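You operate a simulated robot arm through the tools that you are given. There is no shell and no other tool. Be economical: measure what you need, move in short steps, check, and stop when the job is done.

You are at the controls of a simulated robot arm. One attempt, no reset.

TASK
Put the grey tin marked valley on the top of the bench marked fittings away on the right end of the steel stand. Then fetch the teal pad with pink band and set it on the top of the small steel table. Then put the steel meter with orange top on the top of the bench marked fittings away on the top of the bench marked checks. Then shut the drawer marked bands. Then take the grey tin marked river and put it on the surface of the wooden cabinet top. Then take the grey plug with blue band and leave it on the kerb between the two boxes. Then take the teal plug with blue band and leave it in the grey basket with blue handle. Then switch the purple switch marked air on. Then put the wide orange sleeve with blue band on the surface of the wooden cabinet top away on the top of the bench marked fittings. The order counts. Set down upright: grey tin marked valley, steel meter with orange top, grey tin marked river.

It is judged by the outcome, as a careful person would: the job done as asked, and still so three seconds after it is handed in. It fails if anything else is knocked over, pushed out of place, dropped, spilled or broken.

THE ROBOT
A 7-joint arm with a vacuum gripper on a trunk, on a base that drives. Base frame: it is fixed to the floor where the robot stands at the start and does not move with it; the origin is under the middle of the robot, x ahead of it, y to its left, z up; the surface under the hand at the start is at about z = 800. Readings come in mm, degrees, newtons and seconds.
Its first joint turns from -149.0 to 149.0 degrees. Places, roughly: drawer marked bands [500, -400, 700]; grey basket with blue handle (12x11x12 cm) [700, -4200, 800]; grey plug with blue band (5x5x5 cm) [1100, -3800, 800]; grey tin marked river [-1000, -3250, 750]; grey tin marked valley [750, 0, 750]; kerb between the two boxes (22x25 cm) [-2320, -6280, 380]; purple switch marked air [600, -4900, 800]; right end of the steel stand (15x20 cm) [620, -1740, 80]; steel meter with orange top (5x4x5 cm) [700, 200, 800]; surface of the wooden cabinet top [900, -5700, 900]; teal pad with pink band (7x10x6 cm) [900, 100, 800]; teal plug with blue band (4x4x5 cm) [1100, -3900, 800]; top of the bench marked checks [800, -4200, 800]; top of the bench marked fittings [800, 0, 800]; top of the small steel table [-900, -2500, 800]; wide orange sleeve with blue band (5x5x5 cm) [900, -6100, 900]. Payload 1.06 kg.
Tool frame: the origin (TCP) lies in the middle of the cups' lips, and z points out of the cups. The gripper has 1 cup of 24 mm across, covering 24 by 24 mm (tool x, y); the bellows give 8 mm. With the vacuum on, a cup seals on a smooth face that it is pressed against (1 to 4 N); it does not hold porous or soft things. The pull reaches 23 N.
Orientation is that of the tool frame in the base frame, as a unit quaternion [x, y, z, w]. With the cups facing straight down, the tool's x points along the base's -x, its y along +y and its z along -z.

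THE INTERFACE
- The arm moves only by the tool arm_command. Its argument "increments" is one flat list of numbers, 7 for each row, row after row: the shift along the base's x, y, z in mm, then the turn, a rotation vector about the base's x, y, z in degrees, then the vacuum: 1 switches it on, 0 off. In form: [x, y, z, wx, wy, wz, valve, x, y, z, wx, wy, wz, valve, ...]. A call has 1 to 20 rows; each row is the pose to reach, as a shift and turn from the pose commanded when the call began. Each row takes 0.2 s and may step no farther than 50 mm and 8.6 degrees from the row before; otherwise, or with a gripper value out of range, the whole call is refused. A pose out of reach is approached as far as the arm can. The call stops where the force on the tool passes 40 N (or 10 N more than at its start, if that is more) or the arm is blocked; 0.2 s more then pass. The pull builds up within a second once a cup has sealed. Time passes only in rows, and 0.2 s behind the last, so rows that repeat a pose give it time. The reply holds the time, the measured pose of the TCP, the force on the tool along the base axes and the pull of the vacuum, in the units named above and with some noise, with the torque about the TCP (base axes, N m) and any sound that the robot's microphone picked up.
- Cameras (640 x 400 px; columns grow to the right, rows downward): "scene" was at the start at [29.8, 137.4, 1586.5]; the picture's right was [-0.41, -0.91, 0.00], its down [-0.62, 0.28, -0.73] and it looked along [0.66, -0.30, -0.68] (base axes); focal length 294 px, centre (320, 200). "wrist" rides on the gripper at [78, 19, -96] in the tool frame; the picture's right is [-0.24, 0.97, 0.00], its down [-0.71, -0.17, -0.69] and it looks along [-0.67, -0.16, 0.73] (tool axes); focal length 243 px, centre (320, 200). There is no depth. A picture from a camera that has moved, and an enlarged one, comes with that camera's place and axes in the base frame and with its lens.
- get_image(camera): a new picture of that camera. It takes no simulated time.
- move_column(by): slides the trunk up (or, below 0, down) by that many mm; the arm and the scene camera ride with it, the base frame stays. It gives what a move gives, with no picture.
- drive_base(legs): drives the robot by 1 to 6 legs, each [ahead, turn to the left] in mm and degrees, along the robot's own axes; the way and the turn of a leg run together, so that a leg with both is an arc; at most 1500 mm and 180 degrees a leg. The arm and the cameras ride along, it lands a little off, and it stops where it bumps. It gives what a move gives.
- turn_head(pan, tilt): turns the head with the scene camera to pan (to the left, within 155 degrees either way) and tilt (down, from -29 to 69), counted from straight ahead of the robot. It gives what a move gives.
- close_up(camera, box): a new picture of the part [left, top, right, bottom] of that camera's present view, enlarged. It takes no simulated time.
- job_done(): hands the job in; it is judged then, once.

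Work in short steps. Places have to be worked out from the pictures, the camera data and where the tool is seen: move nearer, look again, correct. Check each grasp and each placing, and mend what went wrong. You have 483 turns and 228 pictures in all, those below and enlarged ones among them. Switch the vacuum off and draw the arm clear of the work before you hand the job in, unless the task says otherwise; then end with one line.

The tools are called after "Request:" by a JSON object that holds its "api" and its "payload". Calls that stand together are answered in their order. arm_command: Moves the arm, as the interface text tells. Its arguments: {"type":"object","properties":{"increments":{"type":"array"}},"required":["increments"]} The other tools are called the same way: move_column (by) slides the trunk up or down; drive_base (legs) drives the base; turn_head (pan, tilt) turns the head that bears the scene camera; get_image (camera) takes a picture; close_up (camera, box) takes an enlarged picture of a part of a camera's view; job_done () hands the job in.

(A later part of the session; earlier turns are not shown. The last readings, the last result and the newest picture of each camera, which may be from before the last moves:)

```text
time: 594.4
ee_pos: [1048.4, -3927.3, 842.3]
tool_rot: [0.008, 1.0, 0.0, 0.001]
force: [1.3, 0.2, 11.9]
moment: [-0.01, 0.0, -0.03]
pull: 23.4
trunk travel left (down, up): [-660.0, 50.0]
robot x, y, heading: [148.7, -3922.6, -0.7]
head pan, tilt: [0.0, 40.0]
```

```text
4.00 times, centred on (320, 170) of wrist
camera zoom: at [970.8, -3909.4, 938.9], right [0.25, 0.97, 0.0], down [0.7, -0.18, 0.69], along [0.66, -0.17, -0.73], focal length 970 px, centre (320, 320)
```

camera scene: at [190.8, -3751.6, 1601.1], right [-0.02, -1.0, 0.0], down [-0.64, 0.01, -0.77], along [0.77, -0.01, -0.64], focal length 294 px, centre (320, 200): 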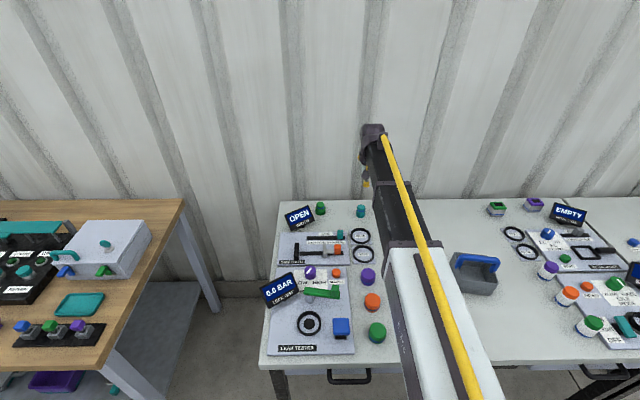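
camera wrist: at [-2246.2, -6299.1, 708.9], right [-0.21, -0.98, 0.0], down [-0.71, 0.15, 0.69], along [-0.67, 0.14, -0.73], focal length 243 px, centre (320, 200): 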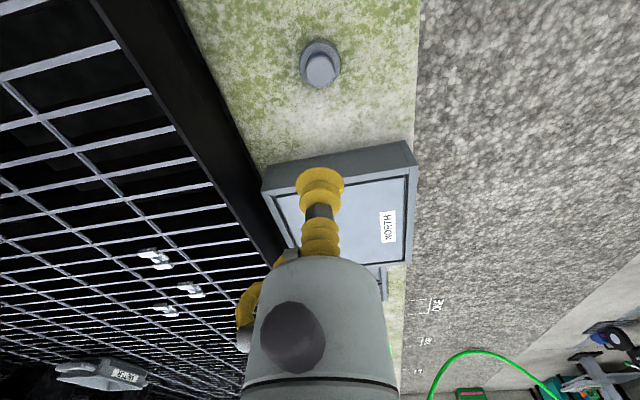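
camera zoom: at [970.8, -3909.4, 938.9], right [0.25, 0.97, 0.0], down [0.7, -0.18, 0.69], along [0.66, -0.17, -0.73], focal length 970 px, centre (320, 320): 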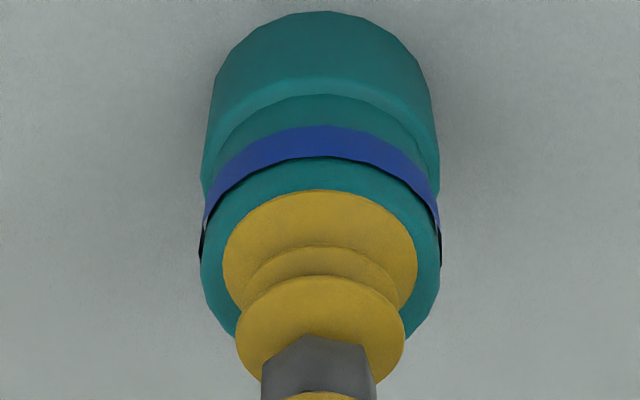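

Sealed. I lift and carry it by arm over toward the basket, stopping short to look.

Request:
{"api": "arm_command", "payload": {"increments": [0, 0, 10, 0, 0, 0, 1, 0, 0, 55, 0, 0, 0, 1, 0, 0, 100, 0, 0, 0, 1, 0, 0, 150, 0, 0, 0, 1, 0, 0, 190, 0, 0, 0, 1, -35, -30, 190, 0, 0, 0, 1, -70, -60, 190, 0, 0, 0, 1, -105, -90, 190, 0, 0, 0, 1, -140, -120, 190, 0, 0, 0, 1, -175, -150, 190, 0, 0, 0, 1, -210, -180, 190, 0, 0, 0, 1, -245, -210, 190, 0, 0, 0, 1, -280, -240, 190, 0, 0, 0, 1, -310, -270, 190, 0, 0, 0, 1, -330, -290, 190, 0, 0, 0, 1]}}

Request:
{"api": "get_image", "payload": {"camera": "wrist"}}

Request:
{"api": "close_up", "payload": {"camera": "scene", "box": [420, 220, 540, 310]}}

```text
time: 597.5
ee_pos: [718.4, -4218.2, 1031.4]
tool_rot: [0.008, 1.0, 0.0, 0.0]
force: [-0.8, -0.1, -0.7]
moment: [0.0, 0.05, -0.03]
pull: 22.8
trunk travel left (down, up): [-660.0, 50.0]
robot x, y, heading: [147.1, -3921.1, -0.8]
head pan, tilt: [0.0, 40.0]
```

```text
101 pictures are left
camera wrist: at [641.1, -4199.9, 1127.8], right [0.25, 0.97, 0.0], down [0.71, -0.18, 0.69], along [0.66, -0.17, -0.73], focal length 243 px, centre (320, 200)
```

wrist: 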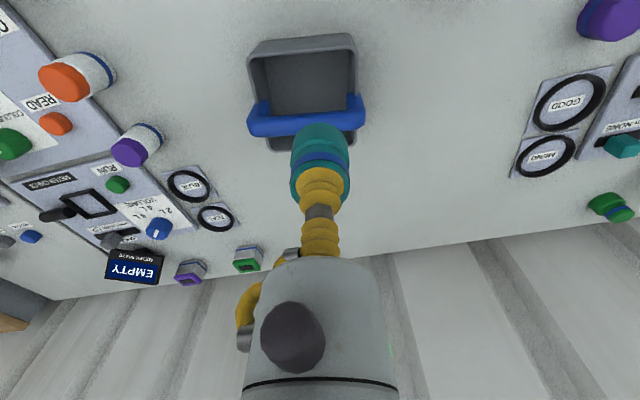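

```text
4.44 times, centred on (480, 265) of scene
camera zoom: at [190.7, -3751.8, 1601.1], right [-0.02, -1.0, 0.0], down [-0.64, 0.01, -0.77], along [0.77, -0.01, -0.64], focal length 1305 px, centre (-391, -89)
```

zoom: 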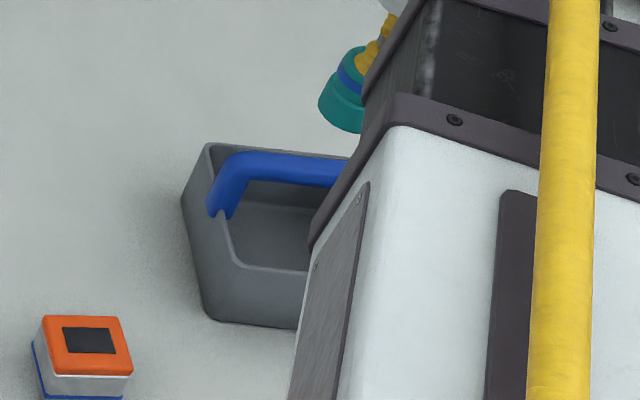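

The basket rim spans x≈695–805, y −4285…−4182; the handle leans a bit to the front. I aim for the rear half, about (771, −4235), staying high, and look again.

Request:
{"api": "arm_command", "payload": {"increments": [30, -9, 0, 0, 0, 0, 1, 53, -17, 0, 0, 0, 0, 1, 53, -17, 0, 0, 0, 0, 1]}}

Request:
{"api": "get_image", "payload": {"camera": "wrist"}}

Request:
{"api": "turn_head", "payload": {"pan": -35, "tilt": 45}}

Request:
{"api": "get_image", "payload": {"camera": "scene"}}

```text
time: 598.4
ee_pos: [772.7, -4236.3, 1031.2]
tool_rot: [0.007, 1.0, 0.0, -0.001]
force: [-0.8, 0.3, -1.1]
moment: [0.03, 0.01, 0.01]
pull: 22.4
trunk travel left (down, up): [-660.0, 50.0]
robot x, y, heading: [145.6, -3918.9, -1.0]
head pan, tilt: [0.0, 40.0]
```

```text
99 pictures are left
camera wrist: at [695.1, -4217.3, 1127.1], right [0.25, 0.97, 0.0], down [0.7, -0.18, 0.69], along [0.66, -0.17, -0.73], focal length 243 px, centre (320, 200)
```

wrist: 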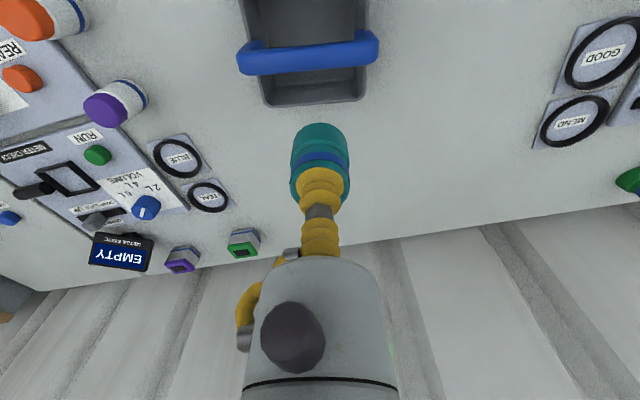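

```text
time: 599.4
ee_pos: [772.5, -4235.7, 1031.7]
tool_rot: [0.008, 1.0, 0.0, 0.0]
force: [0.2, -0.1, -1.0]
moment: [0.02, -0.01, -0.02]
pull: 23.1
trunk travel left (down, up): [-660.0, 50.0]
robot x, y, heading: [148.6, -3924.8, -1.2]
head pan, tilt: [-35.0, 45.0]
```

```text
98 pictures are left
camera scene: at [171.7, -3798.0, 1593.8], right [-0.59, -0.81, 0.0], down [-0.57, 0.41, -0.71], along [0.57, -0.42, -0.71], focal length 294 px, centre (320, 200)
```

scene: 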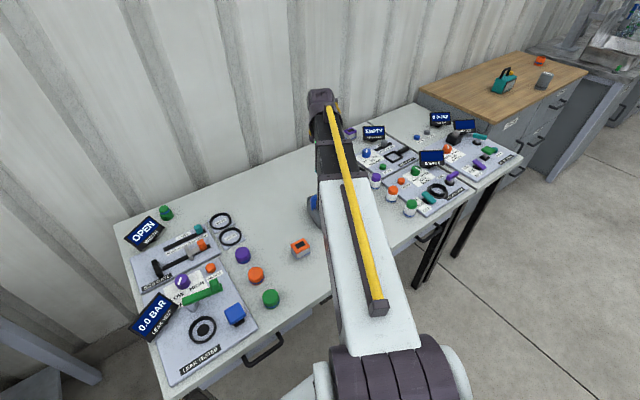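

I zoom in on the basket for accurate edges.

Request:
{"api": "close_up", "payload": {"camera": "wrist", "box": [220, 0, 400, 120]}}

```text
3.33 times, centred on (310, 60) of wrist
camera zoom: at [695.1, -4217.3, 1127.2], right [0.25, 0.97, 0.0], down [0.7, -0.18, 0.69], along [0.66, -0.17, -0.73], focal length 809 px, centre (353, 667)
```

zoom: 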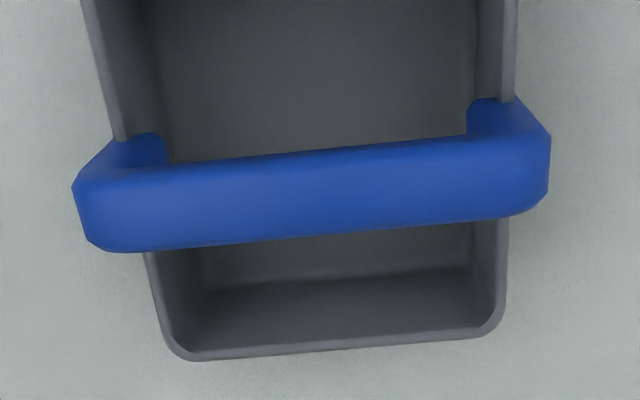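

Handle bar is at x≈746 (top z≈907) and the front half is wider: x≈690–738. I move over the front half at (713, −4235) and check before lowering.

Request:
{"api": "arm_command", "payload": {"increments": [-30, 0, 0, 0, 0, 0, 1, -60, 1, 0, 0, 0, 0, 1, -60, 1, -40, 0, 0, 0, 1, -60, 1, -70, 0, 0, 0, 1, -60, 1, -70, 0, 0, 0, 1]}}

Request:
{"api": "get_image", "payload": {"camera": "wrist"}}

```text
time: 600.6
ee_pos: [712.0, -4232.8, 958.4]
tool_rot: [0.008, 1.0, 0.0, 0.0]
force: [0.2, 0.2, -0.5]
moment: [0.02, 0.01, -0.02]
pull: 23.3
trunk travel left (down, up): [-660.0, 50.0]
robot x, y, heading: [147.3, -3923.1, -1.0]
head pan, tilt: [-35.0, 45.0]
```

```text
96 pictures are left
camera wrist: at [634.6, -4214.2, 1054.9], right [0.25, 0.97, 0.0], down [0.7, -0.18, 0.69], along [0.66, -0.17, -0.73], focal length 243 px, centre (320, 200)
```

wrist: 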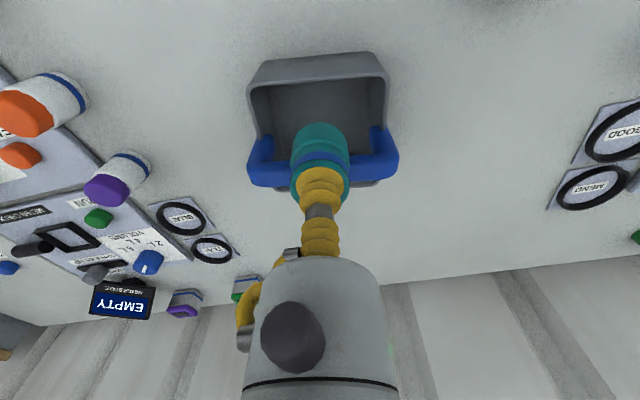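

Clearance is narrow but adequate at x≈713 (wall ≈695, bar ≈731, plug radius ≈18). I lower stepwise, watching the forces.

Request:
{"api": "arm_command", "payload": {"increments": [1, 0, -20, 0, 0, 0, 1, 1, 0, -36, 0, 0, 0, 1, 1, 0, -46, 0, 0, 0, 1, 1, 0, -46, 0, 0, 0, 1]}}

Request:
{"api": "close_up", "payload": {"camera": "wrist", "box": [210, 60, 430, 220]}}

```text
time: 601.6
ee_pos: [714.2, -4235.4, 915.4]
tool_rot: [0.009, 1.0, -0.001, 0.0]
force: [0.3, 0.1, -0.7]
moment: [0.03, 0.01, 0.0]
pull: 23.2
trunk travel left (down, up): [-660.0, 50.0]
robot x, y, heading: [148.0, -3924.2, -1.1]
head pan, tilt: [-35.0, 45.0]
```

```text
2.50 times, centred on (320, 140) of wrist
camera zoom: at [636.0, -4215.5, 1010.9], right [0.25, 0.97, 0.0], down [0.7, -0.18, 0.69], along [0.66, -0.17, -0.73], focal length 606 px, centre (320, 350)
```

zoom: 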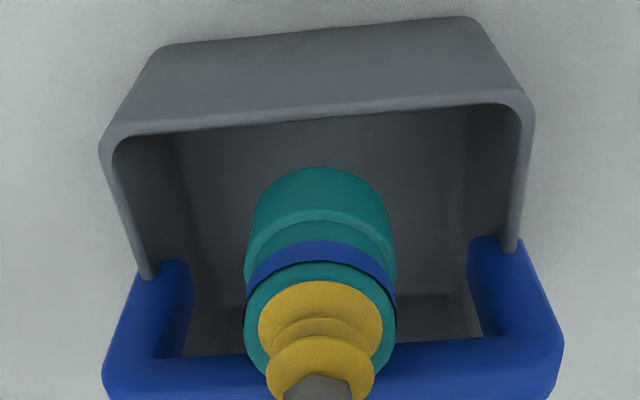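

There is more room at the front wall (~12 mm), so I shift 4 mm toward the robot and continue down.

Request:
{"api": "arm_command", "payload": {"increments": [-4, 0, 0, 0, 0, 0, 1, -4, 0, -15, 0, 0, 0, 1, -4, 0, -30, 0, 0, 0, 1, -4, 0, -40, 0, 0, 0, 1, -4, 0, -40, 0, 0, 0, 1]}}

Request:
{"api": "close_up", "payload": {"camera": "wrist", "box": [210, 60, 430, 220]}}

```text
time: 602.8
ee_pos: [707.6, -4234.0, 876.3]
tool_rot: [0.008, 1.0, 0.0, -0.001]
force: [0.6, 0.1, -1.3]
moment: [-0.01, 0.0, 0.01]
pull: 22.8
trunk travel left (down, up): [-660.0, 50.0]
robot x, y, heading: [149.1, -3920.7, -1.2]
head pan, tilt: [-35.0, 45.0]
```

```text
2.50 times, centred on (320, 140) of wrist
camera zoom: at [631.1, -4215.9, 971.4], right [0.25, 0.97, 0.0], down [0.7, -0.18, 0.69], along [0.66, -0.17, -0.73], focal length 606 px, centre (320, 350)
```

zoom: 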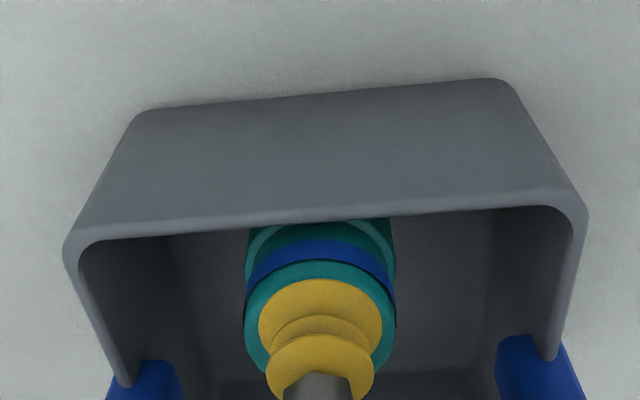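

Clear. I go down 22 mm more in small steps.

Request:
{"api": "arm_command", "payload": {"increments": [0, 0, -10, 0, 0, 0, 1, 0, 0, -18, 0, 0, 0, 1, 0, 0, -22, 0, 0, 0, 1, 0, 0, -22, 0, 0, 0, 1]}}

Request:
{"api": "arm_command", "payload": {"increments": [0, 0, -3, 0, 0, 0, 1, 0, 0, -5, 0, 0, 0, 1, 0, 0, -5, 0, 0, 0, 1]}}

```text
time: 603.6
ee_pos: [707.9, -4234.8, 856.5]
tool_rot: [0.009, 1.0, -0.003, 0.006]
force: [-2.7, 1.3, 24.1]
moment: [0.02, -0.89, 0.03]
pull: 22.5
trunk travel left (down, up): [-660.0, 50.0]
robot x, y, heading: [149.4, -3922.7, -0.9]
head pan, tilt: [-35.0, 45.0]
stopped in row 4: the force on the tool passed its limit at 44 N (the readings are from after the stop); the commanded pose is now the measured one
```

```text
time: 604.0
ee_pos: [708.3, -4234.7, 858.8]
tool_rot: [0.008, 1.0, -0.003, 0.007]
force: [-4.3, 3.0, 24.7]
moment: [0.02, -0.95, 0.08]
pull: 23.0
trunk travel left (down, up): [-660.0, 50.0]
robot x, y, heading: [150.0, -3925.9, -1.1]
head pan, tilt: [-35.0, 45.0]
stopped in row 1: the force on the tool passed its limit at 44 N (the readings are from after the stop); the commanded pose is now the measured one
```

The gripper body touches the handle bar. I rise 5 mm, then release there (plug ~10 mm above the basket floor).

Request:
{"api": "arm_command", "payload": {"increments": [0, 0, 3, 0, 0, 0, 1, 0, 0, 5, 0, 0, 0, 1, 0, 0, 5, 0, 0, 0, 1]}}

Request:
{"api": "close_up", "payload": {"camera": "wrist", "box": [210, 60, 430, 220]}}

```text
time: 604.8
ee_pos: [710.3, -4236.1, 859.4]
tool_rot: [0.008, 1.0, -0.003, 0.006]
force: [0.4, 0.2, -2.4]
moment: [-0.03, 0.02, -0.04]
pull: 23.3
trunk travel left (down, up): [-660.0, 50.0]
robot x, y, heading: [150.7, -3920.3, -0.9]
head pan, tilt: [-35.0, 45.0]
```

```text
2.50 times, centred on (320, 140) of wrist
camera zoom: at [632.5, -4216.2, 954.8], right [0.25, 0.97, 0.0], down [0.7, -0.18, 0.69], along [0.67, -0.18, -0.72], focal length 606 px, centre (320, 350)
```

zoom: 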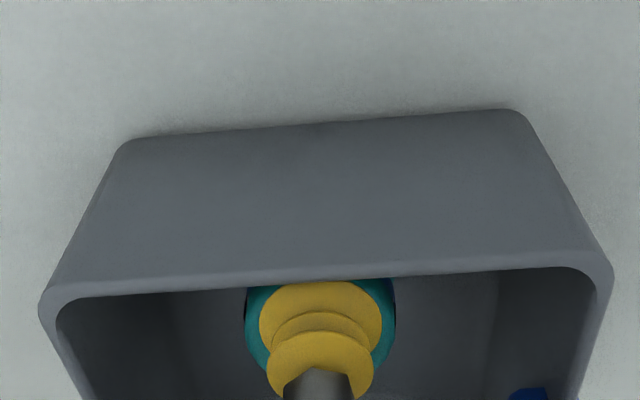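

Released weight is free again. I switch the vacuum off, wait, then rise straight up and look.

Request:
{"api": "arm_command", "payload": {"increments": [0, 0, 0, 0, 0, 0, 0, 0, 0, 0, 0, 0, 0, 0, 0, 0, 0, 0, 0, 0, 0, 0, 0, 0, 0, 0, 0, 0, 0, 0, 0, 0, 0, 0, 0, 0, 0, 20, 0, 0, 0, 0, 0, 0, 60, 0, 0, 0, 0, 0, 0, 105, 0, 0, 0, 0, 0, 0, 150, 0, 0, 0, 0, 0, 0, 190, 0, 0, 0, 0]}}

Request:
{"api": "get_image", "payload": {"camera": "wrist"}}

```text
time: 607.0
ee_pos: [709.0, -4234.1, 1051.3]
tool_rot: [0.009, 1.0, -0.003, 0.005]
force: [0.2, 0.1, 0.1]
moment: [0.01, -0.01, -0.01]
pull: 0.1
trunk travel left (down, up): [-660.0, 50.0]
robot x, y, heading: [144.6, -3921.2, -1.0]
head pan, tilt: [-35.0, 45.0]
```

```text
92 pictures are left
camera wrist: at [631.4, -4215.0, 1146.6], right [0.25, 0.97, 0.0], down [0.7, -0.18, 0.69], along [0.67, -0.18, -0.72], focal length 243 px, centre (320, 200)
```

wrist: 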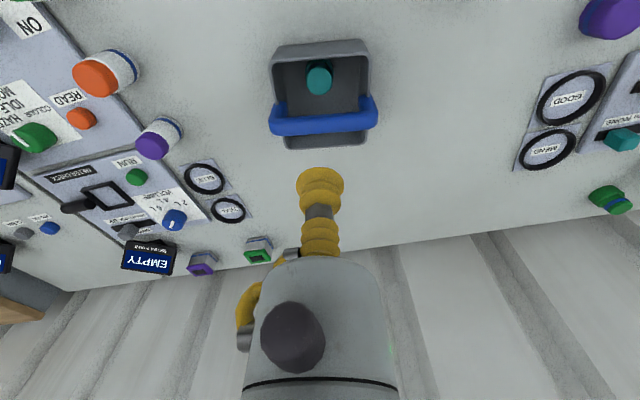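

The teal plug is in the basket. Next, the purple switch marked air; I drive to y≈−4900.

Request:
{"api": "arm_command", "payload": {"increments": [0, 15, 0, 0.35, 0.57, 0, 0, 0, 40, 0, 0.35, 0.57, 0, 0, 0, 80, 0, 0.35, 0.57, 0, 0, 0, 120, 0, 0.35, 0.57, 0, 0, 0, 160, 0, 0.35, 0.57, 0, 0, 0, 200, 0, 0.35, 0.57, 0, 0, 0, 240, 0, 0.35, 0.57, 0, 0, 0, 280, 0, 0.35, 0.57, 0, 0, 0, 300, 0, 0.35, 0.57, 0, 0]}}

Request:
{"api": "drive_base", "payload": {"legs": [[-380, 0], [0, -89], [960, 0], [0, 90]]}}

Request:
{"api": "turn_head", "payload": {"pan": 5, "tilt": 40}}

Request:
{"api": "get_image", "payload": {"camera": "scene"}}

```text
time: 609.0
ee_pos: [710.6, -3935.3, 1049.5]
tool_rot: [0.008, 1.0, 0.001, 0.001]
force: [0.4, 0.3, 0.7]
moment: [0.0, -0.03, 0.01]
pull: 0.1
trunk travel left (down, up): [-660.0, 50.0]
robot x, y, heading: [147.4, -3923.0, -0.8]
head pan, tilt: [-35.0, 45.0]
```

```text
time: 623.4
ee_pos: [330.0, -4842.2, 1048.0]
tool_rot: [-0.001, 1.0, 0.001, 0.001]
force: [-0.5, 0.9, 0.0]
moment: [-0.01, 0.0, 0.01]
pull: 0.2
trunk travel left (down, up): [-660.0, 50.0]
robot x, y, heading: [-232.0, -4838.0, -0.1]
head pan, tilt: [-35.0, 45.0]
```

```text
time: 624.5
ee_pos: [329.4, -4842.9, 1048.0]
tool_rot: [-0.001, 1.0, 0.001, 0.001]
force: [0.5, 0.1, 0.0]
moment: [-0.02, 0.03, -0.04]
pull: 0.1
trunk travel left (down, up): [-660.0, 50.0]
robot x, y, heading: [-233.4, -4840.1, -0.0]
head pan, tilt: [5.0, 40.0]
```

```text
91 pictures are left
camera scene: at [-193.9, -4661.1, 1601.1], right [0.09, -1.0, 0.0], down [-0.64, -0.06, -0.77], along [0.76, 0.07, -0.64], focal length 294 px, centre (320, 200)
```

scene: 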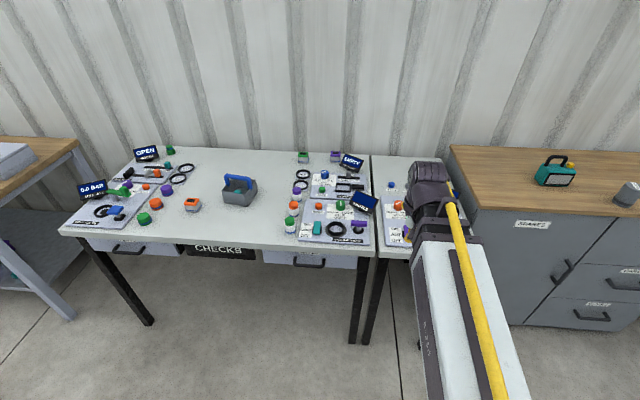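

Request:
{"api": "close_up", "payload": {"camera": "scene", "box": [280, 165, 440, 265]}}

Request:
{"api": "get_image", "payload": {"camera": "wrist"}}

```text
4.00 times, centred on (360, 215) of scene
camera zoom: at [-193.9, -4661.1, 1601.1], right [0.09, -1.0, 0.0], down [-0.64, -0.06, -0.77], along [0.76, 0.07, -0.64], focal length 1175 px, centre (160, 140)
```

zoom: 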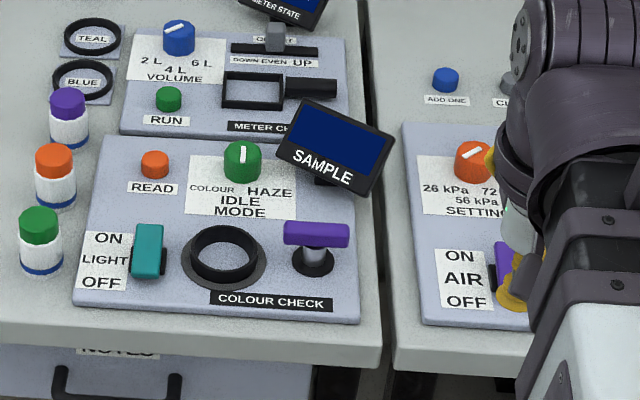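

```text
89 pictures are left
camera wrist: at [251.7, -4824.8, 1144.4], right [0.23, 0.97, 0.0], down [0.71, -0.17, 0.69], along [0.67, -0.16, -0.73], focal length 243 px, centre (320, 200)
```

wrist: 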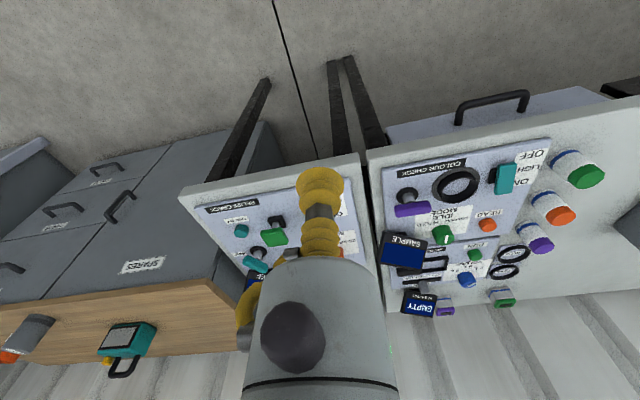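

The AIR rocker is beside the arm. I drive 100 mm ahead and hover the wrist camera over it.

Request:
{"api": "drive_base", "payload": {"legs": [[120, 0]]}}

Request:
{"api": "arm_command", "payload": {"increments": [30, -20, -20, 0, 0, 0, 0, 60, -40, -40, 0, 0, 0, 0, 90, -60, -60, 0, 0, 0, 0, 100, -70, -80, 0, 0, 0, 0]}}

Request:
{"api": "get_image", "payload": {"camera": "wrist"}}

```text
time: 625.7
ee_pos: [450.7, -4844.2, 1049.4]
tool_rot: [0.0, 1.0, 0.001, 0.002]
force: [-0.1, -0.3, -1.0]
moment: [0.0, 0.01, 0.0]
pull: 0.1
trunk travel left (down, up): [-660.0, 50.0]
robot x, y, heading: [-113.0, -4839.4, 0.1]
head pan, tilt: [5.0, 40.0]
```

```text
time: 626.7
ee_pos: [549.5, -4915.9, 968.1]
tool_rot: [0.001, 1.0, 0.001, 0.0]
force: [-0.8, 0.2, 0.4]
moment: [0.03, 0.0, -0.01]
pull: 0.1
trunk travel left (down, up): [-660.0, 50.0]
robot x, y, heading: [-112.9, -4839.5, -0.3]
head pan, tilt: [5.0, 40.0]
```

```text
88 pictures are left
camera wrist: at [471.8, -4896.4, 1063.9], right [0.24, 0.97, 0.0], down [0.71, -0.17, 0.69], along [0.67, -0.16, -0.73], focal length 243 px, centre (320, 200)
```

wrist: 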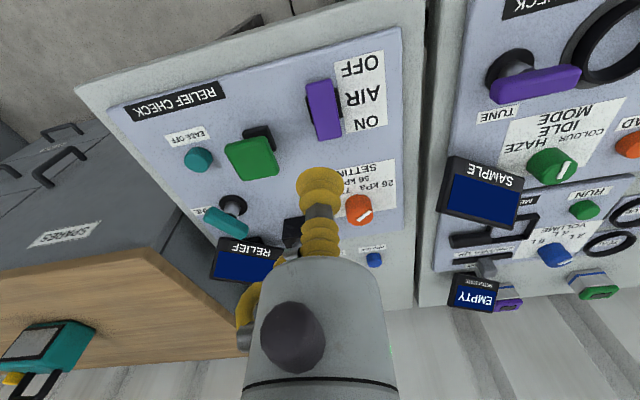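

Request:
{"api": "close_up", "payload": {"camera": "wrist", "box": [270, 40, 400, 160]}}

Request:
{"api": "close_up", "payload": {"camera": "scene", "box": [380, 180, 480, 260]}}

```text
3.33 times, centred on (335, 100) of wrist
camera zoom: at [471.8, -4896.4, 1063.9], right [0.24, 0.97, 0.0], down [0.71, -0.17, 0.69], along [0.67, -0.16, -0.73], focal length 809 px, centre (270, 533)
```

zoom: 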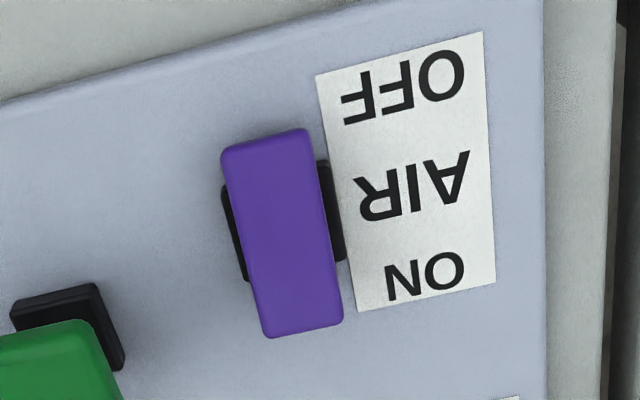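

```text
5.00 times, centred on (430, 220) of scene
camera zoom: at [-72.0, -4661.3, 1601.1], right [0.09, -1.0, 0.0], down [-0.64, -0.06, -0.77], along [0.76, 0.07, -0.64], focal length 1468 px, centre (-230, 100)
```

zoom: 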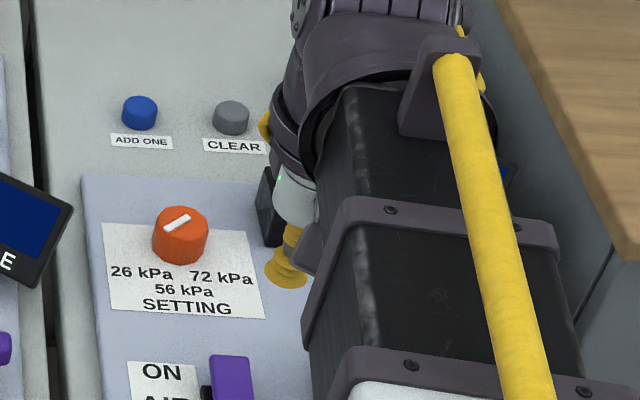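

The ON end of the rocker is the far one, about (593, −4912). I place the cup above it (vacuum off) and come down.

Request:
{"api": "arm_command", "payload": {"increments": [21, 2, -40, 0, 0, 0, 0, 43, 4, -80, 0, 0, 0, 0, 43, 4, -108, 0, 0, 0, 0, 43, 4, -108, 0, 0, 0, 0]}}

Request:
{"api": "close_up", "payload": {"camera": "wrist", "box": [230, 40, 410, 220]}}

Request:
{"api": "close_up", "payload": {"camera": "scene", "box": [390, 220, 450, 265]}}

```text
time: 627.7
ee_pos: [592.4, -4912.8, 862.1]
tool_rot: [0.0, 1.0, 0.001, 0.0]
force: [-0.5, 0.1, 0.1]
moment: [0.01, -0.02, 0.0]
pull: 0.1
trunk travel left (down, up): [-660.0, 50.0]
robot x, y, heading: [-114.5, -4842.0, -0.3]
head pan, tilt: [5.0, 40.0]
```

```text
2.22 times, centred on (320, 130) of wrist
camera zoom: at [514.5, -4894.1, 957.7], right [0.24, 0.97, 0.0], down [0.71, -0.17, 0.69], along [0.67, -0.16, -0.73], focal length 539 px, centre (320, 356)
```

zoom: 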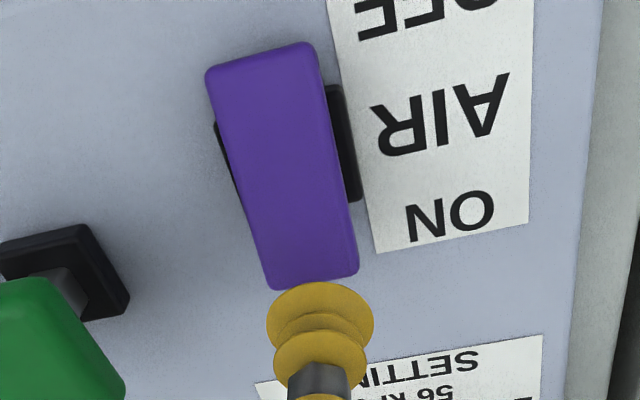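

```text
8.89 times, centred on (420, 242) of scene
camera zoom: at [-72.2, -4661.2, 1601.1], right [0.09, -1.0, 0.0], down [-0.64, -0.06, -0.77], along [0.76, 0.07, -0.64], focal length 2610 px, centre (-569, -178)
```

zoom: 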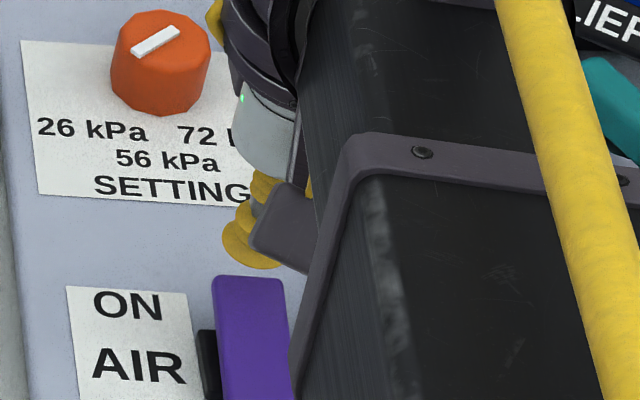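

The cup is over the ON end. I press down in small steps.

Request:
{"api": "arm_command", "payload": {"increments": [0, 0, -8, 0, 0, 0, 0, 0, 0, -16, 0, 0, 0, 0, 0, 0, -22, 0, 0, 0, 0, 0, 0, -22, 0, 0, 0, 0]}}

Request:
{"api": "arm_command", "payload": {"increments": [0, 0, -3, 0, 0, 0, 0, 0, 0, -6, 0, 0, 0, 0, 0, 0, -9, 0, 0, 0, 0]}}

```text
time: 628.7
ee_pos: [592.6, -4911.4, 837.8]
tool_rot: [-0.001, 1.0, 0.001, 0.0]
force: [-0.5, 0.7, -0.2]
moment: [-0.01, 0.02, -0.01]
pull: 0.1
trunk travel left (down, up): [-660.0, 50.0]
robot x, y, heading: [-111.4, -4841.6, -0.2]
head pan, tilt: [5.0, 40.0]
```

```text
time: 629.5
ee_pos: [593.1, -4910.9, 829.6]
tool_rot: [0.0, 1.0, 0.001, 0.0]
force: [1.0, 0.3, 1.2]
moment: [-0.02, 0.04, -0.03]
pull: 0.1
trunk travel left (down, up): [-660.0, 50.0]
robot x, y, heading: [-110.1, -4843.0, -0.2]
head pan, tilt: [5.0, 40.0]
heard: click
```

A click was heard. I rise and check the rocker.

Request:
{"api": "arm_command", "payload": {"increments": [0, 0, 30, 0, 0, 0, 0, -20, 0, 75, 0, 0, 0, 0, -43, -4, 115, 0, 0, 0, 0, -43, -4, 138, 0, 0, 0, 0]}}

Request:
{"api": "close_up", "payload": {"camera": "wrist", "box": [200, 40, 400, 280]}}

```text
time: 630.5
ee_pos: [548.8, -4913.7, 969.7]
tool_rot: [0.001, 1.0, 0.001, 0.001]
force: [0.8, 0.2, -0.1]
moment: [-0.01, -0.04, 0.0]
pull: 0.1
trunk travel left (down, up): [-660.0, 50.0]
robot x, y, heading: [-111.0, -4842.2, -0.3]
head pan, tilt: [5.0, 40.0]
```

```text
1.67 times, centred on (300, 160) of wrist
camera zoom: at [472.9, -4895.3, 1065.8], right [0.24, 0.97, 0.0], down [0.71, -0.17, 0.69], along [0.67, -0.16, -0.73], focal length 404 px, centre (353, 267)
```

zoom: 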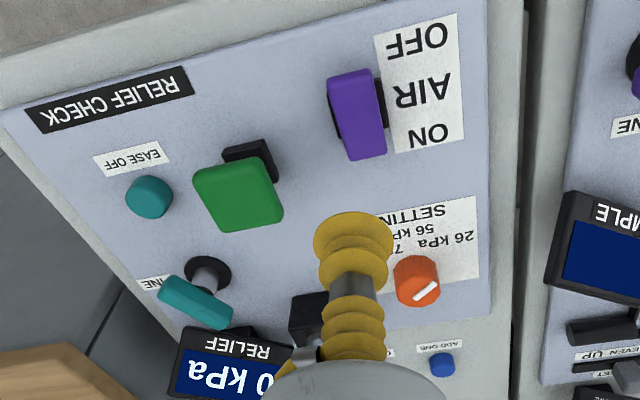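

The display lit and the rocker flipped to ON. Next: the wide orange sleeve on the cabinet top. I drive there and look closely.

Request:
{"api": "drive_base", "payload": {"legs": [[-150, 0], [0, -90], [1150, 0], [0, 90]]}}

Request:
{"api": "turn_head", "payload": {"pan": 5, "tilt": 38}}

Request:
{"api": "get_image", "payload": {"camera": "scene"}}

```text
time: 645.0
ee_pos: [396.5, -6053.6, 969.8]
tool_rot: [0.0, 1.0, 0.0, 0.001]
force: [0.2, -0.9, 0.0]
moment: [-0.04, 0.0, -0.01]
pull: 0.1
trunk travel left (down, up): [-660.0, 50.0]
robot x, y, heading: [-264.4, -5984.2, 0.3]
head pan, tilt: [5.0, 40.0]
```

```text
time: 645.6
ee_pos: [397.5, -6052.6, 969.3]
tool_rot: [-0.001, 1.0, 0.001, 0.001]
force: [-0.7, -0.3, 0.4]
moment: [-0.01, 0.0, -0.02]
pull: 0.1
trunk travel left (down, up): [-660.0, 50.0]
robot x, y, heading: [-261.3, -5982.7, 0.3]
head pan, tilt: [5.0, 38.0]
```

```text
82 pictures are left
camera scene: at [-224.5, -5802.4, 1604.1], right [0.09, -1.0, 0.0], down [-0.61, -0.05, -0.79], along [0.78, 0.07, -0.62], focal length 294 px, centre (320, 200)
```

scene: 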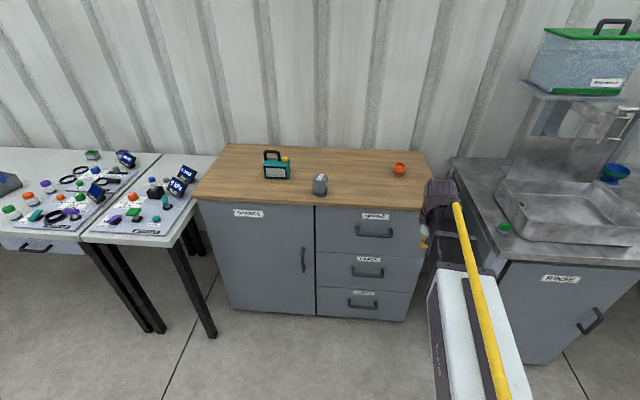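

Request:
{"api": "close_up", "payload": {"camera": "scene", "box": [376, 152, 424, 184]}}

Request:
{"api": "get_image", "payload": {"camera": "wrist"}}

```text
12.50 times, centred on (400, 168) of scene
camera zoom: at [-224.5, -5802.4, 1604.1], right [0.09, -1.0, 0.0], down [-0.61, -0.05, -0.79], along [0.78, 0.07, -0.62], focal length 3670 px, centre (-680, 600)
```

zoom: 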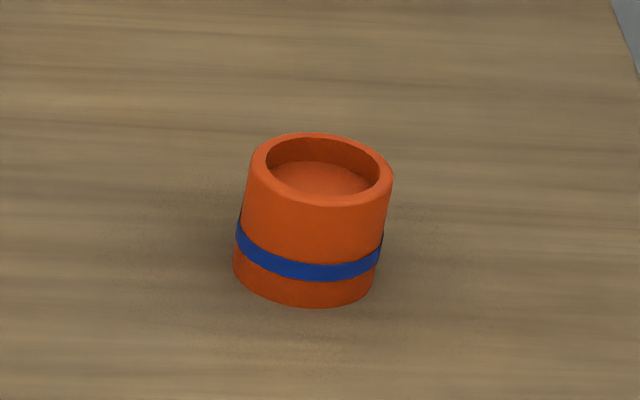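

```text
80 pictures are left
camera wrist: at [319.9, -6035.4, 1065.3], right [0.23, 0.97, 0.0], down [0.71, -0.17, 0.69], along [0.67, -0.16, -0.73], focal length 243 px, centre (320, 200)
```

wrist: 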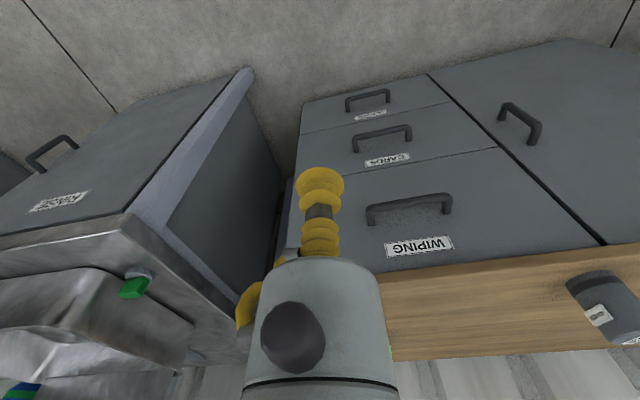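

The sleeve has a recessed floor inside a bore of about 38 mm, so the cup can seat inside. I raise, drive closer and look from above.

Request:
{"api": "arm_command", "payload": {"increments": [0, 0, 45, 0, 0, 0, 0, 0, 0, 90, 0, 0, 0, 0]}}

Request:
{"api": "drive_base", "payload": {"legs": [[320, 0]]}}

Request:
{"api": "arm_command", "payload": {"increments": [45, 0, 0, 0, 0, 0, 0, 90, 0, 0, 0, 0, 0, 0, 130, 0, -20, 0, 0, 0, 0, 140, 0, -50, 0, 0, 0, 0]}}

Request:
{"api": "get_image", "payload": {"camera": "wrist"}}

```text
time: 646.2
ee_pos: [397.0, -6052.4, 1059.6]
tool_rot: [-0.001, 1.0, 0.001, 0.001]
force: [-0.4, -0.3, -0.2]
moment: [0.01, 0.01, 0.03]
pull: 0.0
trunk travel left (down, up): [-660.0, 50.0]
robot x, y, heading: [-266.3, -5981.5, -0.1]
head pan, tilt: [5.0, 38.0]
```

```text
time: 648.3
ee_pos: [719.2, -6050.9, 1058.9]
tool_rot: [-0.001, 1.0, 0.001, 0.001]
force: [-0.1, -0.9, -0.4]
moment: [0.0, -0.02, 0.02]
pull: 0.1
trunk travel left (down, up): [-660.0, 50.0]
robot x, y, heading: [56.6, -5981.4, 0.1]
head pan, tilt: [5.0, 38.0]
```

```text
time: 649.3
ee_pos: [862.6, -6052.9, 1010.0]
tool_rot: [-0.001, 1.0, 0.002, 0.001]
force: [-0.3, -0.1, -1.0]
moment: [0.03, 0.02, 0.06]
pull: 0.0
trunk travel left (down, up): [-660.0, 50.0]
robot x, y, heading: [58.0, -5977.6, 0.1]
head pan, tilt: [5.0, 38.0]
```

```text
79 pictures are left
camera wrist: at [784.4, -6035.2, 1105.5], right [0.23, 0.97, 0.0], down [0.71, -0.17, 0.69], along [0.67, -0.16, -0.73], focal length 243 px, centre (320, 200)
```

wrist: 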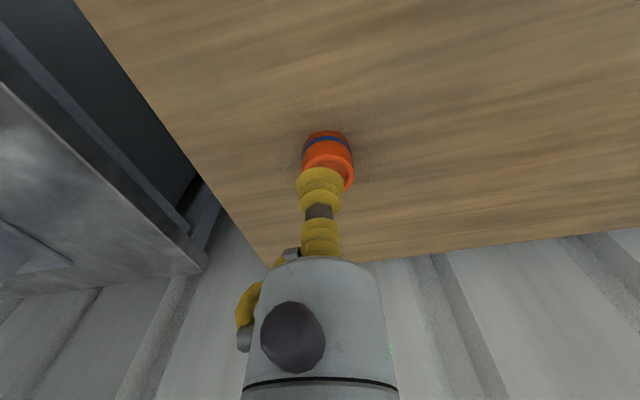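

Request:
{"api": "arm_command", "payload": {"increments": [20, -2, 0, 0, 0, 0, 0, 43, -4, -20, 0, 0, 0, 0, 43, -4, -30, 0, 0, 0, 0]}}

Request:
{"api": "close_up", "payload": {"camera": "wrist", "box": [240, 60, 400, 220]}}

```text
time: 650.1
ee_pos: [904.3, -6056.3, 978.7]
tool_rot: [-0.001, 1.0, 0.001, 0.001]
force: [-0.3, -0.5, 0.5]
moment: [0.01, 0.01, -0.04]
pull: 0.1
trunk travel left (down, up): [-660.0, 50.0]
robot x, y, heading: [58.1, -5977.6, 0.3]
head pan, tilt: [5.0, 38.0]
```

```text
2.50 times, centred on (320, 140) of wrist
camera zoom: at [825.5, -6037.9, 1075.3], right [0.23, 0.97, 0.0], down [0.71, -0.17, 0.69], along [0.67, -0.16, -0.73], focal length 606 px, centre (320, 350)
```

zoom: 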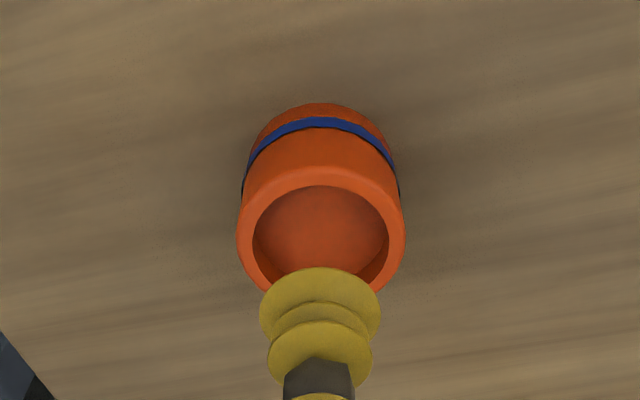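

The sleeve's centre works out at (919, −6059), rim z≈927, bore ≈35 mm. I shift over it and look again.

Request:
{"api": "arm_command", "payload": {"increments": [8, -1, -10, 0, 0, 0, 0, 15, -3, -20, 0, 0, 0, 0, 15, -3, -20, 0, 0, 0, 0]}}

Request:
{"api": "close_up", "payload": {"camera": "wrist", "box": [240, 60, 400, 220]}}

```text
time: 650.9
ee_pos: [918.1, -6058.1, 959.6]
tool_rot: [-0.002, 1.0, 0.001, 0.001]
force: [0.2, 0.1, 0.3]
moment: [-0.03, 0.02, 0.02]
pull: 0.0
trunk travel left (down, up): [-660.0, 50.0]
robot x, y, heading: [57.6, -5979.6, 0.4]
head pan, tilt: [5.0, 38.0]
```

```text
2.50 times, centred on (320, 140) of wrist
camera zoom: at [840.9, -6040.7, 1055.5], right [0.23, 0.97, 0.0], down [0.71, -0.17, 0.69], along [0.67, -0.16, -0.73], focal length 606 px, centre (320, 350)
```

zoom: 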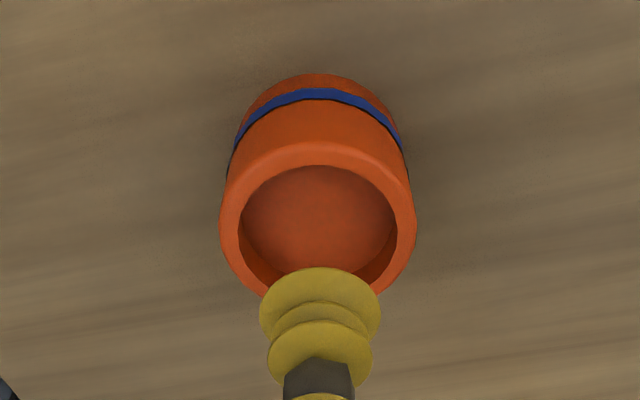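

Refined: centre (925, −6060), rim z≈920. I shift and descend into the bore with vacuum on, slowly.

Request:
{"api": "arm_command", "payload": {"increments": [6.5, -2, -10, 0, 0, 0, 1, 6.5, -2, -25, 0, 0, 0, 1, 6.5, -2, -32, 0, 0, 0, 1, 6.5, -2, -32, 0, 0, 0, 1]}}

Request:
{"api": "close_up", "payload": {"camera": "wrist", "box": [240, 80, 400, 220]}}

```text
time: 651.9
ee_pos: [923.5, -6060.7, 926.1]
tool_rot: [-0.002, 1.0, 0.0, 0.001]
force: [0.9, -0.1, -0.4]
moment: [-0.01, -0.01, 0.0]
pull: 23.2
trunk travel left (down, up): [-660.0, 50.0]
robot x, y, heading: [57.2, -5980.9, 0.2]
head pan, tilt: [5.0, 38.0]
```

```text
2.86 times, centred on (320, 150) of wrist
camera zoom: at [846.0, -6043.1, 1022.4], right [0.23, 0.97, 0.0], down [0.71, -0.17, 0.69], along [0.67, -0.16, -0.73], focal length 693 px, centre (320, 343)
```

zoom: 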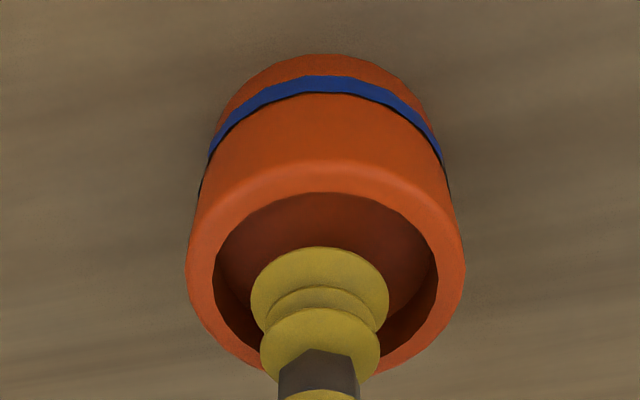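

Sealed inside the bore. I lift, back away, then carry it lower for the drive.

Request:
{"api": "arm_command", "payload": {"increments": [0, 0, 10, 0, 0, 0, 1, 0, 0, 40, 0, 0, 0, 1, 0, 0, 80, 0, 0, 0, 1, 0, 0, 110, 0, 0, 0, 1, -45, 0, 110, 0, 0, 0, 1, -90, 5, 110, 0, 0, 0, 1, -135, 20, 110, 0, 0, 0, 1, -180, 40, 110, 0, 0, 0, 1, -220, 60, 110, 0, 0, 0, 1, -240, 80, 110, 0, 0, 0, 1]}}

Request:
{"api": "drive_base", "payload": {"legs": [[-330, 0]]}}

Request:
{"api": "move_column", "payload": {"by": -380}}

Request:
{"api": "drive_base", "payload": {"legs": [[0, 45]]}}

Request:
{"api": "drive_base", "payload": {"legs": [[0, 45]]}}

```text
time: 654.1
ee_pos: [686.1, -5980.7, 1036.2]
tool_rot: [-0.002, 1.0, 0.001, 0.001]
force: [0.1, -0.1, -1.0]
moment: [0.0, -0.04, -0.01]
pull: 23.4
trunk travel left (down, up): [-660.0, 50.0]
robot x, y, heading: [59.1, -5981.8, 0.3]
head pan, tilt: [5.0, 38.0]
```

```text
time: 656.3
ee_pos: [357.7, -5980.5, 1035.9]
tool_rot: [-0.003, 1.0, 0.0, 0.001]
force: [0.2, 0.5, -0.7]
moment: [-0.01, -0.02, -0.02]
pull: 22.8
trunk travel left (down, up): [-660.0, 50.0]
robot x, y, heading: [-270.7, -5979.8, 0.4]
head pan, tilt: [5.0, 38.0]
```

```text
time: 660.0
ee_pos: [356.7, -5979.3, 656.8]
tool_rot: [-0.003, 1.0, 0.0, 0.001]
force: [-0.1, -0.3, 0.2]
moment: [0.0, -0.03, -0.01]
pull: 23.1
trunk travel left (down, up): [-280.0, 430.0]
robot x, y, heading: [-273.2, -5984.9, 0.2]
head pan, tilt: [5.0, 38.0]
```

```text
time: 662.4
ee_pos: [173.9, -5538.2, 656.1]
tool_rot: [-0.384, 0.923, 0.001, 0.001]
force: [0.7, 0.5, -0.6]
moment: [0.0, 0.01, 0.05]
pull: 23.0
trunk travel left (down, up): [-280.0, 430.0]
robot x, y, heading: [-268.0, -5982.9, 45.1]
head pan, tilt: [5.0, 38.0]
```

```text
time: 664.9
ee_pos: [-264.8, -5352.9, 656.3]
tool_rot: [-0.704, 0.71, 0.001, 0.001]
force: [0.3, 0.3, -0.3]
moment: [0.02, -0.02, 0.01]
pull: 23.0
trunk travel left (down, up): [-280.0, 430.0]
robot x, y, heading: [-267.7, -5983.5, 89.3]
head pan, tilt: [5.0, 38.0]
```

Held. I drive north along the corridor in legs, checking the pull.

Request:
{"api": "drive_base", "payload": {"legs": [[1400, 0]]}}

Request:
{"api": "drive_base", "payload": {"legs": [[1400, 0]]}}

Request:
{"api": "drive_base", "payload": {"legs": [[1400, 0]]}}

```text
time: 671.8
ee_pos: [-243.1, -3970.9, 655.0]
tool_rot: [-0.702, 0.712, 0.002, 0.0]
force: [0.3, 0.7, -0.9]
moment: [0.0, 0.01, 0.03]
pull: 23.0
trunk travel left (down, up): [-280.0, 430.0]
robot x, y, heading: [-252.0, -4598.6, 89.2]
head pan, tilt: [5.0, 38.0]
```

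```text
time: 678.7
ee_pos: [-217.0, -2581.9, 655.4]
tool_rot: [-0.701, 0.714, 0.0, 0.0]
force: [-0.5, -0.4, 0.4]
moment: [0.02, -0.01, -0.01]
pull: 22.2
trunk travel left (down, up): [-280.0, 430.0]
robot x, y, heading: [-231.9, -3208.7, 89.4]
head pan, tilt: [5.0, 38.0]
```

```text
time: 685.6
ee_pos: [-158.4, -1188.9, 655.3]
tool_rot: [-0.692, 0.722, 0.001, 0.0]
force: [1.0, 0.6, -0.6]
moment: [0.0, 0.0, 0.02]
pull: 22.2
trunk travel left (down, up): [-280.0, 430.0]
robot x, y, heading: [-188.2, -1818.0, 87.4]
head pan, tilt: [5.0, 38.0]
```

I continue to y≈40 and raise the trunk before turning toward the bench.

Request:
{"api": "drive_base", "payload": {"legs": [[1000, 0]]}}

Request:
{"api": "drive_base", "payload": {"legs": [[850, 1.5]]}}

Request:
{"api": "move_column", "payload": {"by": 380}}

Request:
{"api": "drive_base", "payload": {"legs": [[0, -45]]}}

Request:
{"api": "drive_base", "payload": {"legs": [[0, -44]]}}

```text
time: 690.8
ee_pos: [-114.0, -208.0, 656.7]
tool_rot: [-0.691, 0.723, 0.002, 0.0]
force: [0.4, 0.1, -0.5]
moment: [-0.01, 0.02, -0.03]
pull: 22.7
trunk travel left (down, up): [-280.0, 430.0]
robot x, y, heading: [-143.8, -834.4, 87.3]
head pan, tilt: [5.0, 38.0]
```

```text
time: 695.2
ee_pos: [-90.7, 638.4, 657.0]
tool_rot: [-0.696, 0.718, 0.001, 0.001]
force: [0.4, 0.4, -1.2]
moment: [-0.01, -0.03, 0.0]
pull: 23.1
trunk travel left (down, up): [-280.0, 430.0]
robot x, y, heading: [-109.8, 11.8, 88.1]
head pan, tilt: [5.0, 38.0]
```

```text
time: 698.9
ee_pos: [-90.3, 638.3, 1036.4]
tool_rot: [-0.697, 0.717, 0.0, 0.001]
force: [0.5, 0.1, -0.1]
moment: [0.02, 0.02, -0.03]
pull: 23.0
trunk travel left (down, up): [-660.0, 50.0]
robot x, y, heading: [-107.4, 11.9, 88.0]
head pan, tilt: [5.0, 38.0]
```

```text
time: 701.4
ee_pos: [345.4, 442.4, 1036.4]
tool_rot: [-0.37, 0.929, 0.001, 0.0]
force: [0.6, 1.2, 0.2]
moment: [0.01, 0.0, 0.02]
pull: 22.5
trunk travel left (down, up): [-660.0, 50.0]
robot x, y, heading: [-108.5, 10.7, 43.5]
head pan, tilt: [5.0, 38.0]
```

```text
time: 703.8
ee_pos: [517.6, 3.9, 1036.1]
tool_rot: [0.005, 1.0, 0.001, 0.0]
force: [-0.5, -0.6, -0.4]
moment: [-0.04, 0.01, -0.02]
pull: 23.0
trunk travel left (down, up): [-660.0, 50.0]
robot x, y, heading: [-111.2, 9.7, -0.6]
head pan, tilt: [5.0, 38.0]
```

The sleeve is still held. I drive 160 mm ahead over the free part of the bench and look.

Request:
{"api": "drive_base", "payload": {"legs": [[160, 0]]}}

Request:
{"api": "get_image", "payload": {"camera": "wrist"}}

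```text
time: 705.2
ee_pos: [680.7, 4.8, 1036.0]
tool_rot: [0.003, 1.0, 0.0, 0.0]
force: [-0.1, -0.1, -0.8]
moment: [0.01, -0.02, -0.01]
pull: 22.8
trunk travel left (down, up): [-660.0, 50.0]
robot x, y, heading: [49.1, 10.3, -0.3]
head pan, tilt: [5.0, 38.0]
```

```text
75 pictures are left
camera wrist: at [603.5, 23.6, 1131.9], right [0.24, 0.97, 0.0], down [0.71, -0.18, 0.69], along [0.67, -0.16, -0.73], focal length 243 px, centre (320, 200)
```

wrist: 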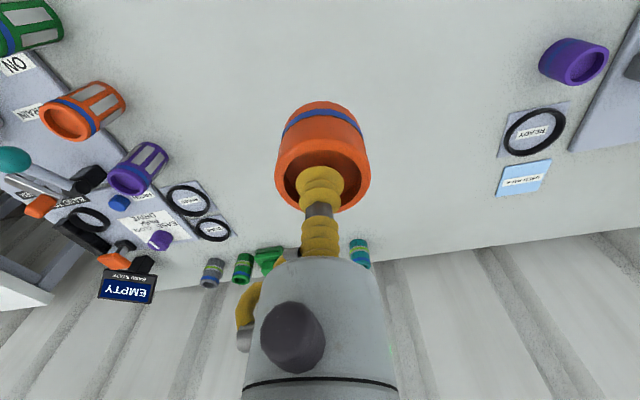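

The area beneath (730, 5) is clear. I lower the sleeve there; contact is expected at TCP z≈842.

Request:
{"api": "arm_command", "payload": {"increments": [25, 0, -40, 0, 0, 0, 1, 50, 0, -80, 0, 0, 0, 1, 50, 0, -125, 0, 0, 0, 1, 50, 0, -165, 0, 0, 0, 1, 50, 0, -184, 0, 0, 0, 1, 50, 0, -184, 0, 0, 0, 1]}}

Request:
{"api": "arm_command", "payload": {"increments": [0, 0, -4, 0, 0, 0, 1, 0, 0, -7, 0, 0, 0, 1, 0, 0, -7, 0, 0, 0, 1]}}

Request:
{"api": "arm_command", "payload": {"increments": [0, 0, -2, 0, 0, 0, 1, 0, 0, -4, 0, 0, 0, 1, 0, 0, -4, 0, 0, 0, 1]}}

```text
time: 706.6
ee_pos: [729.2, 5.6, 850.7]
tool_rot: [0.003, 1.0, 0.0, 0.001]
force: [0.1, -0.1, -1.0]
moment: [-0.02, 0.02, 0.05]
pull: 23.0
trunk travel left (down, up): [-660.0, 50.0]
robot x, y, heading: [54.3, 13.4, -0.2]
head pan, tilt: [5.0, 38.0]
```

```text
time: 707.4
ee_pos: [729.6, 5.1, 843.6]
tool_rot: [0.003, 1.0, 0.001, 0.0]
force: [0.1, 0.7, -0.4]
moment: [0.03, 0.02, 0.0]
pull: 22.7
trunk travel left (down, up): [-660.0, 50.0]
robot x, y, heading: [52.3, 11.9, -0.4]
head pan, tilt: [5.0, 38.0]
```

```text
time: 708.2
ee_pos: [730.2, 4.9, 841.3]
tool_rot: [0.002, 1.0, -0.001, 0.002]
force: [1.6, 1.5, 14.4]
moment: [-0.02, 0.06, 0.0]
pull: 22.8
trunk travel left (down, up): [-660.0, 50.0]
robot x, y, heading: [50.1, 10.0, -0.4]
head pan, tilt: [5.0, 38.0]
```

Contact. I release, wait, rise straight up out of the bore and look.

Request:
{"api": "arm_command", "payload": {"increments": [0, 0, 2, 0, 0, 0, 0, 0, 0, 2, 0, 0, 0, 0, 0, 0, 2, 0, 0, 0, 0, 0, 0, 2, 0, 0, 0, 0, 0, 0, 2, 0, 0, 0, 0, 0, 0, 12, 0, 0, 0, 0, 0, 0, 50, 0, 0, 0, 0, 0, 0, 98, 0, 0, 0, 0, 0, 0, 146, 0, 0, 0, 0, 0, 0, 190, 0, 0, 0, 0]}}

Request:
{"api": "get_image", "payload": {"camera": "wrist"}}

```text
time: 710.4
ee_pos: [731.0, 4.0, 1033.4]
tool_rot: [0.002, 1.0, 0.0, 0.0]
force: [0.1, -0.3, -0.1]
moment: [-0.01, 0.04, 0.01]
pull: 0.1
trunk travel left (down, up): [-660.0, 50.0]
robot x, y, heading: [50.3, 7.5, -0.2]
head pan, tilt: [5.0, 38.0]
```

```text
74 pictures are left
camera wrist: at [654.3, 22.5, 1129.5], right [0.24, 0.97, 0.0], down [0.71, -0.18, 0.69], along [0.67, -0.16, -0.73], focal length 243 px, centre (320, 200)
```

wrist: 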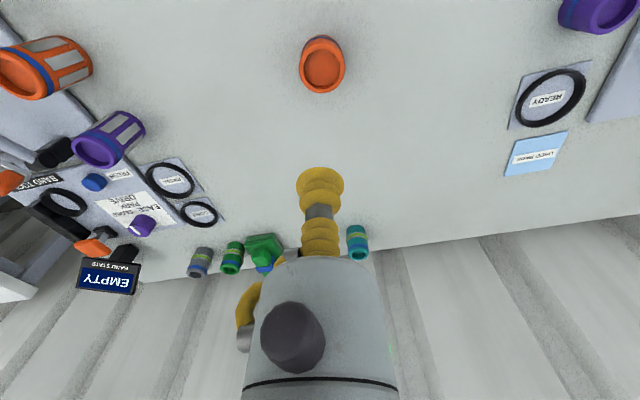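

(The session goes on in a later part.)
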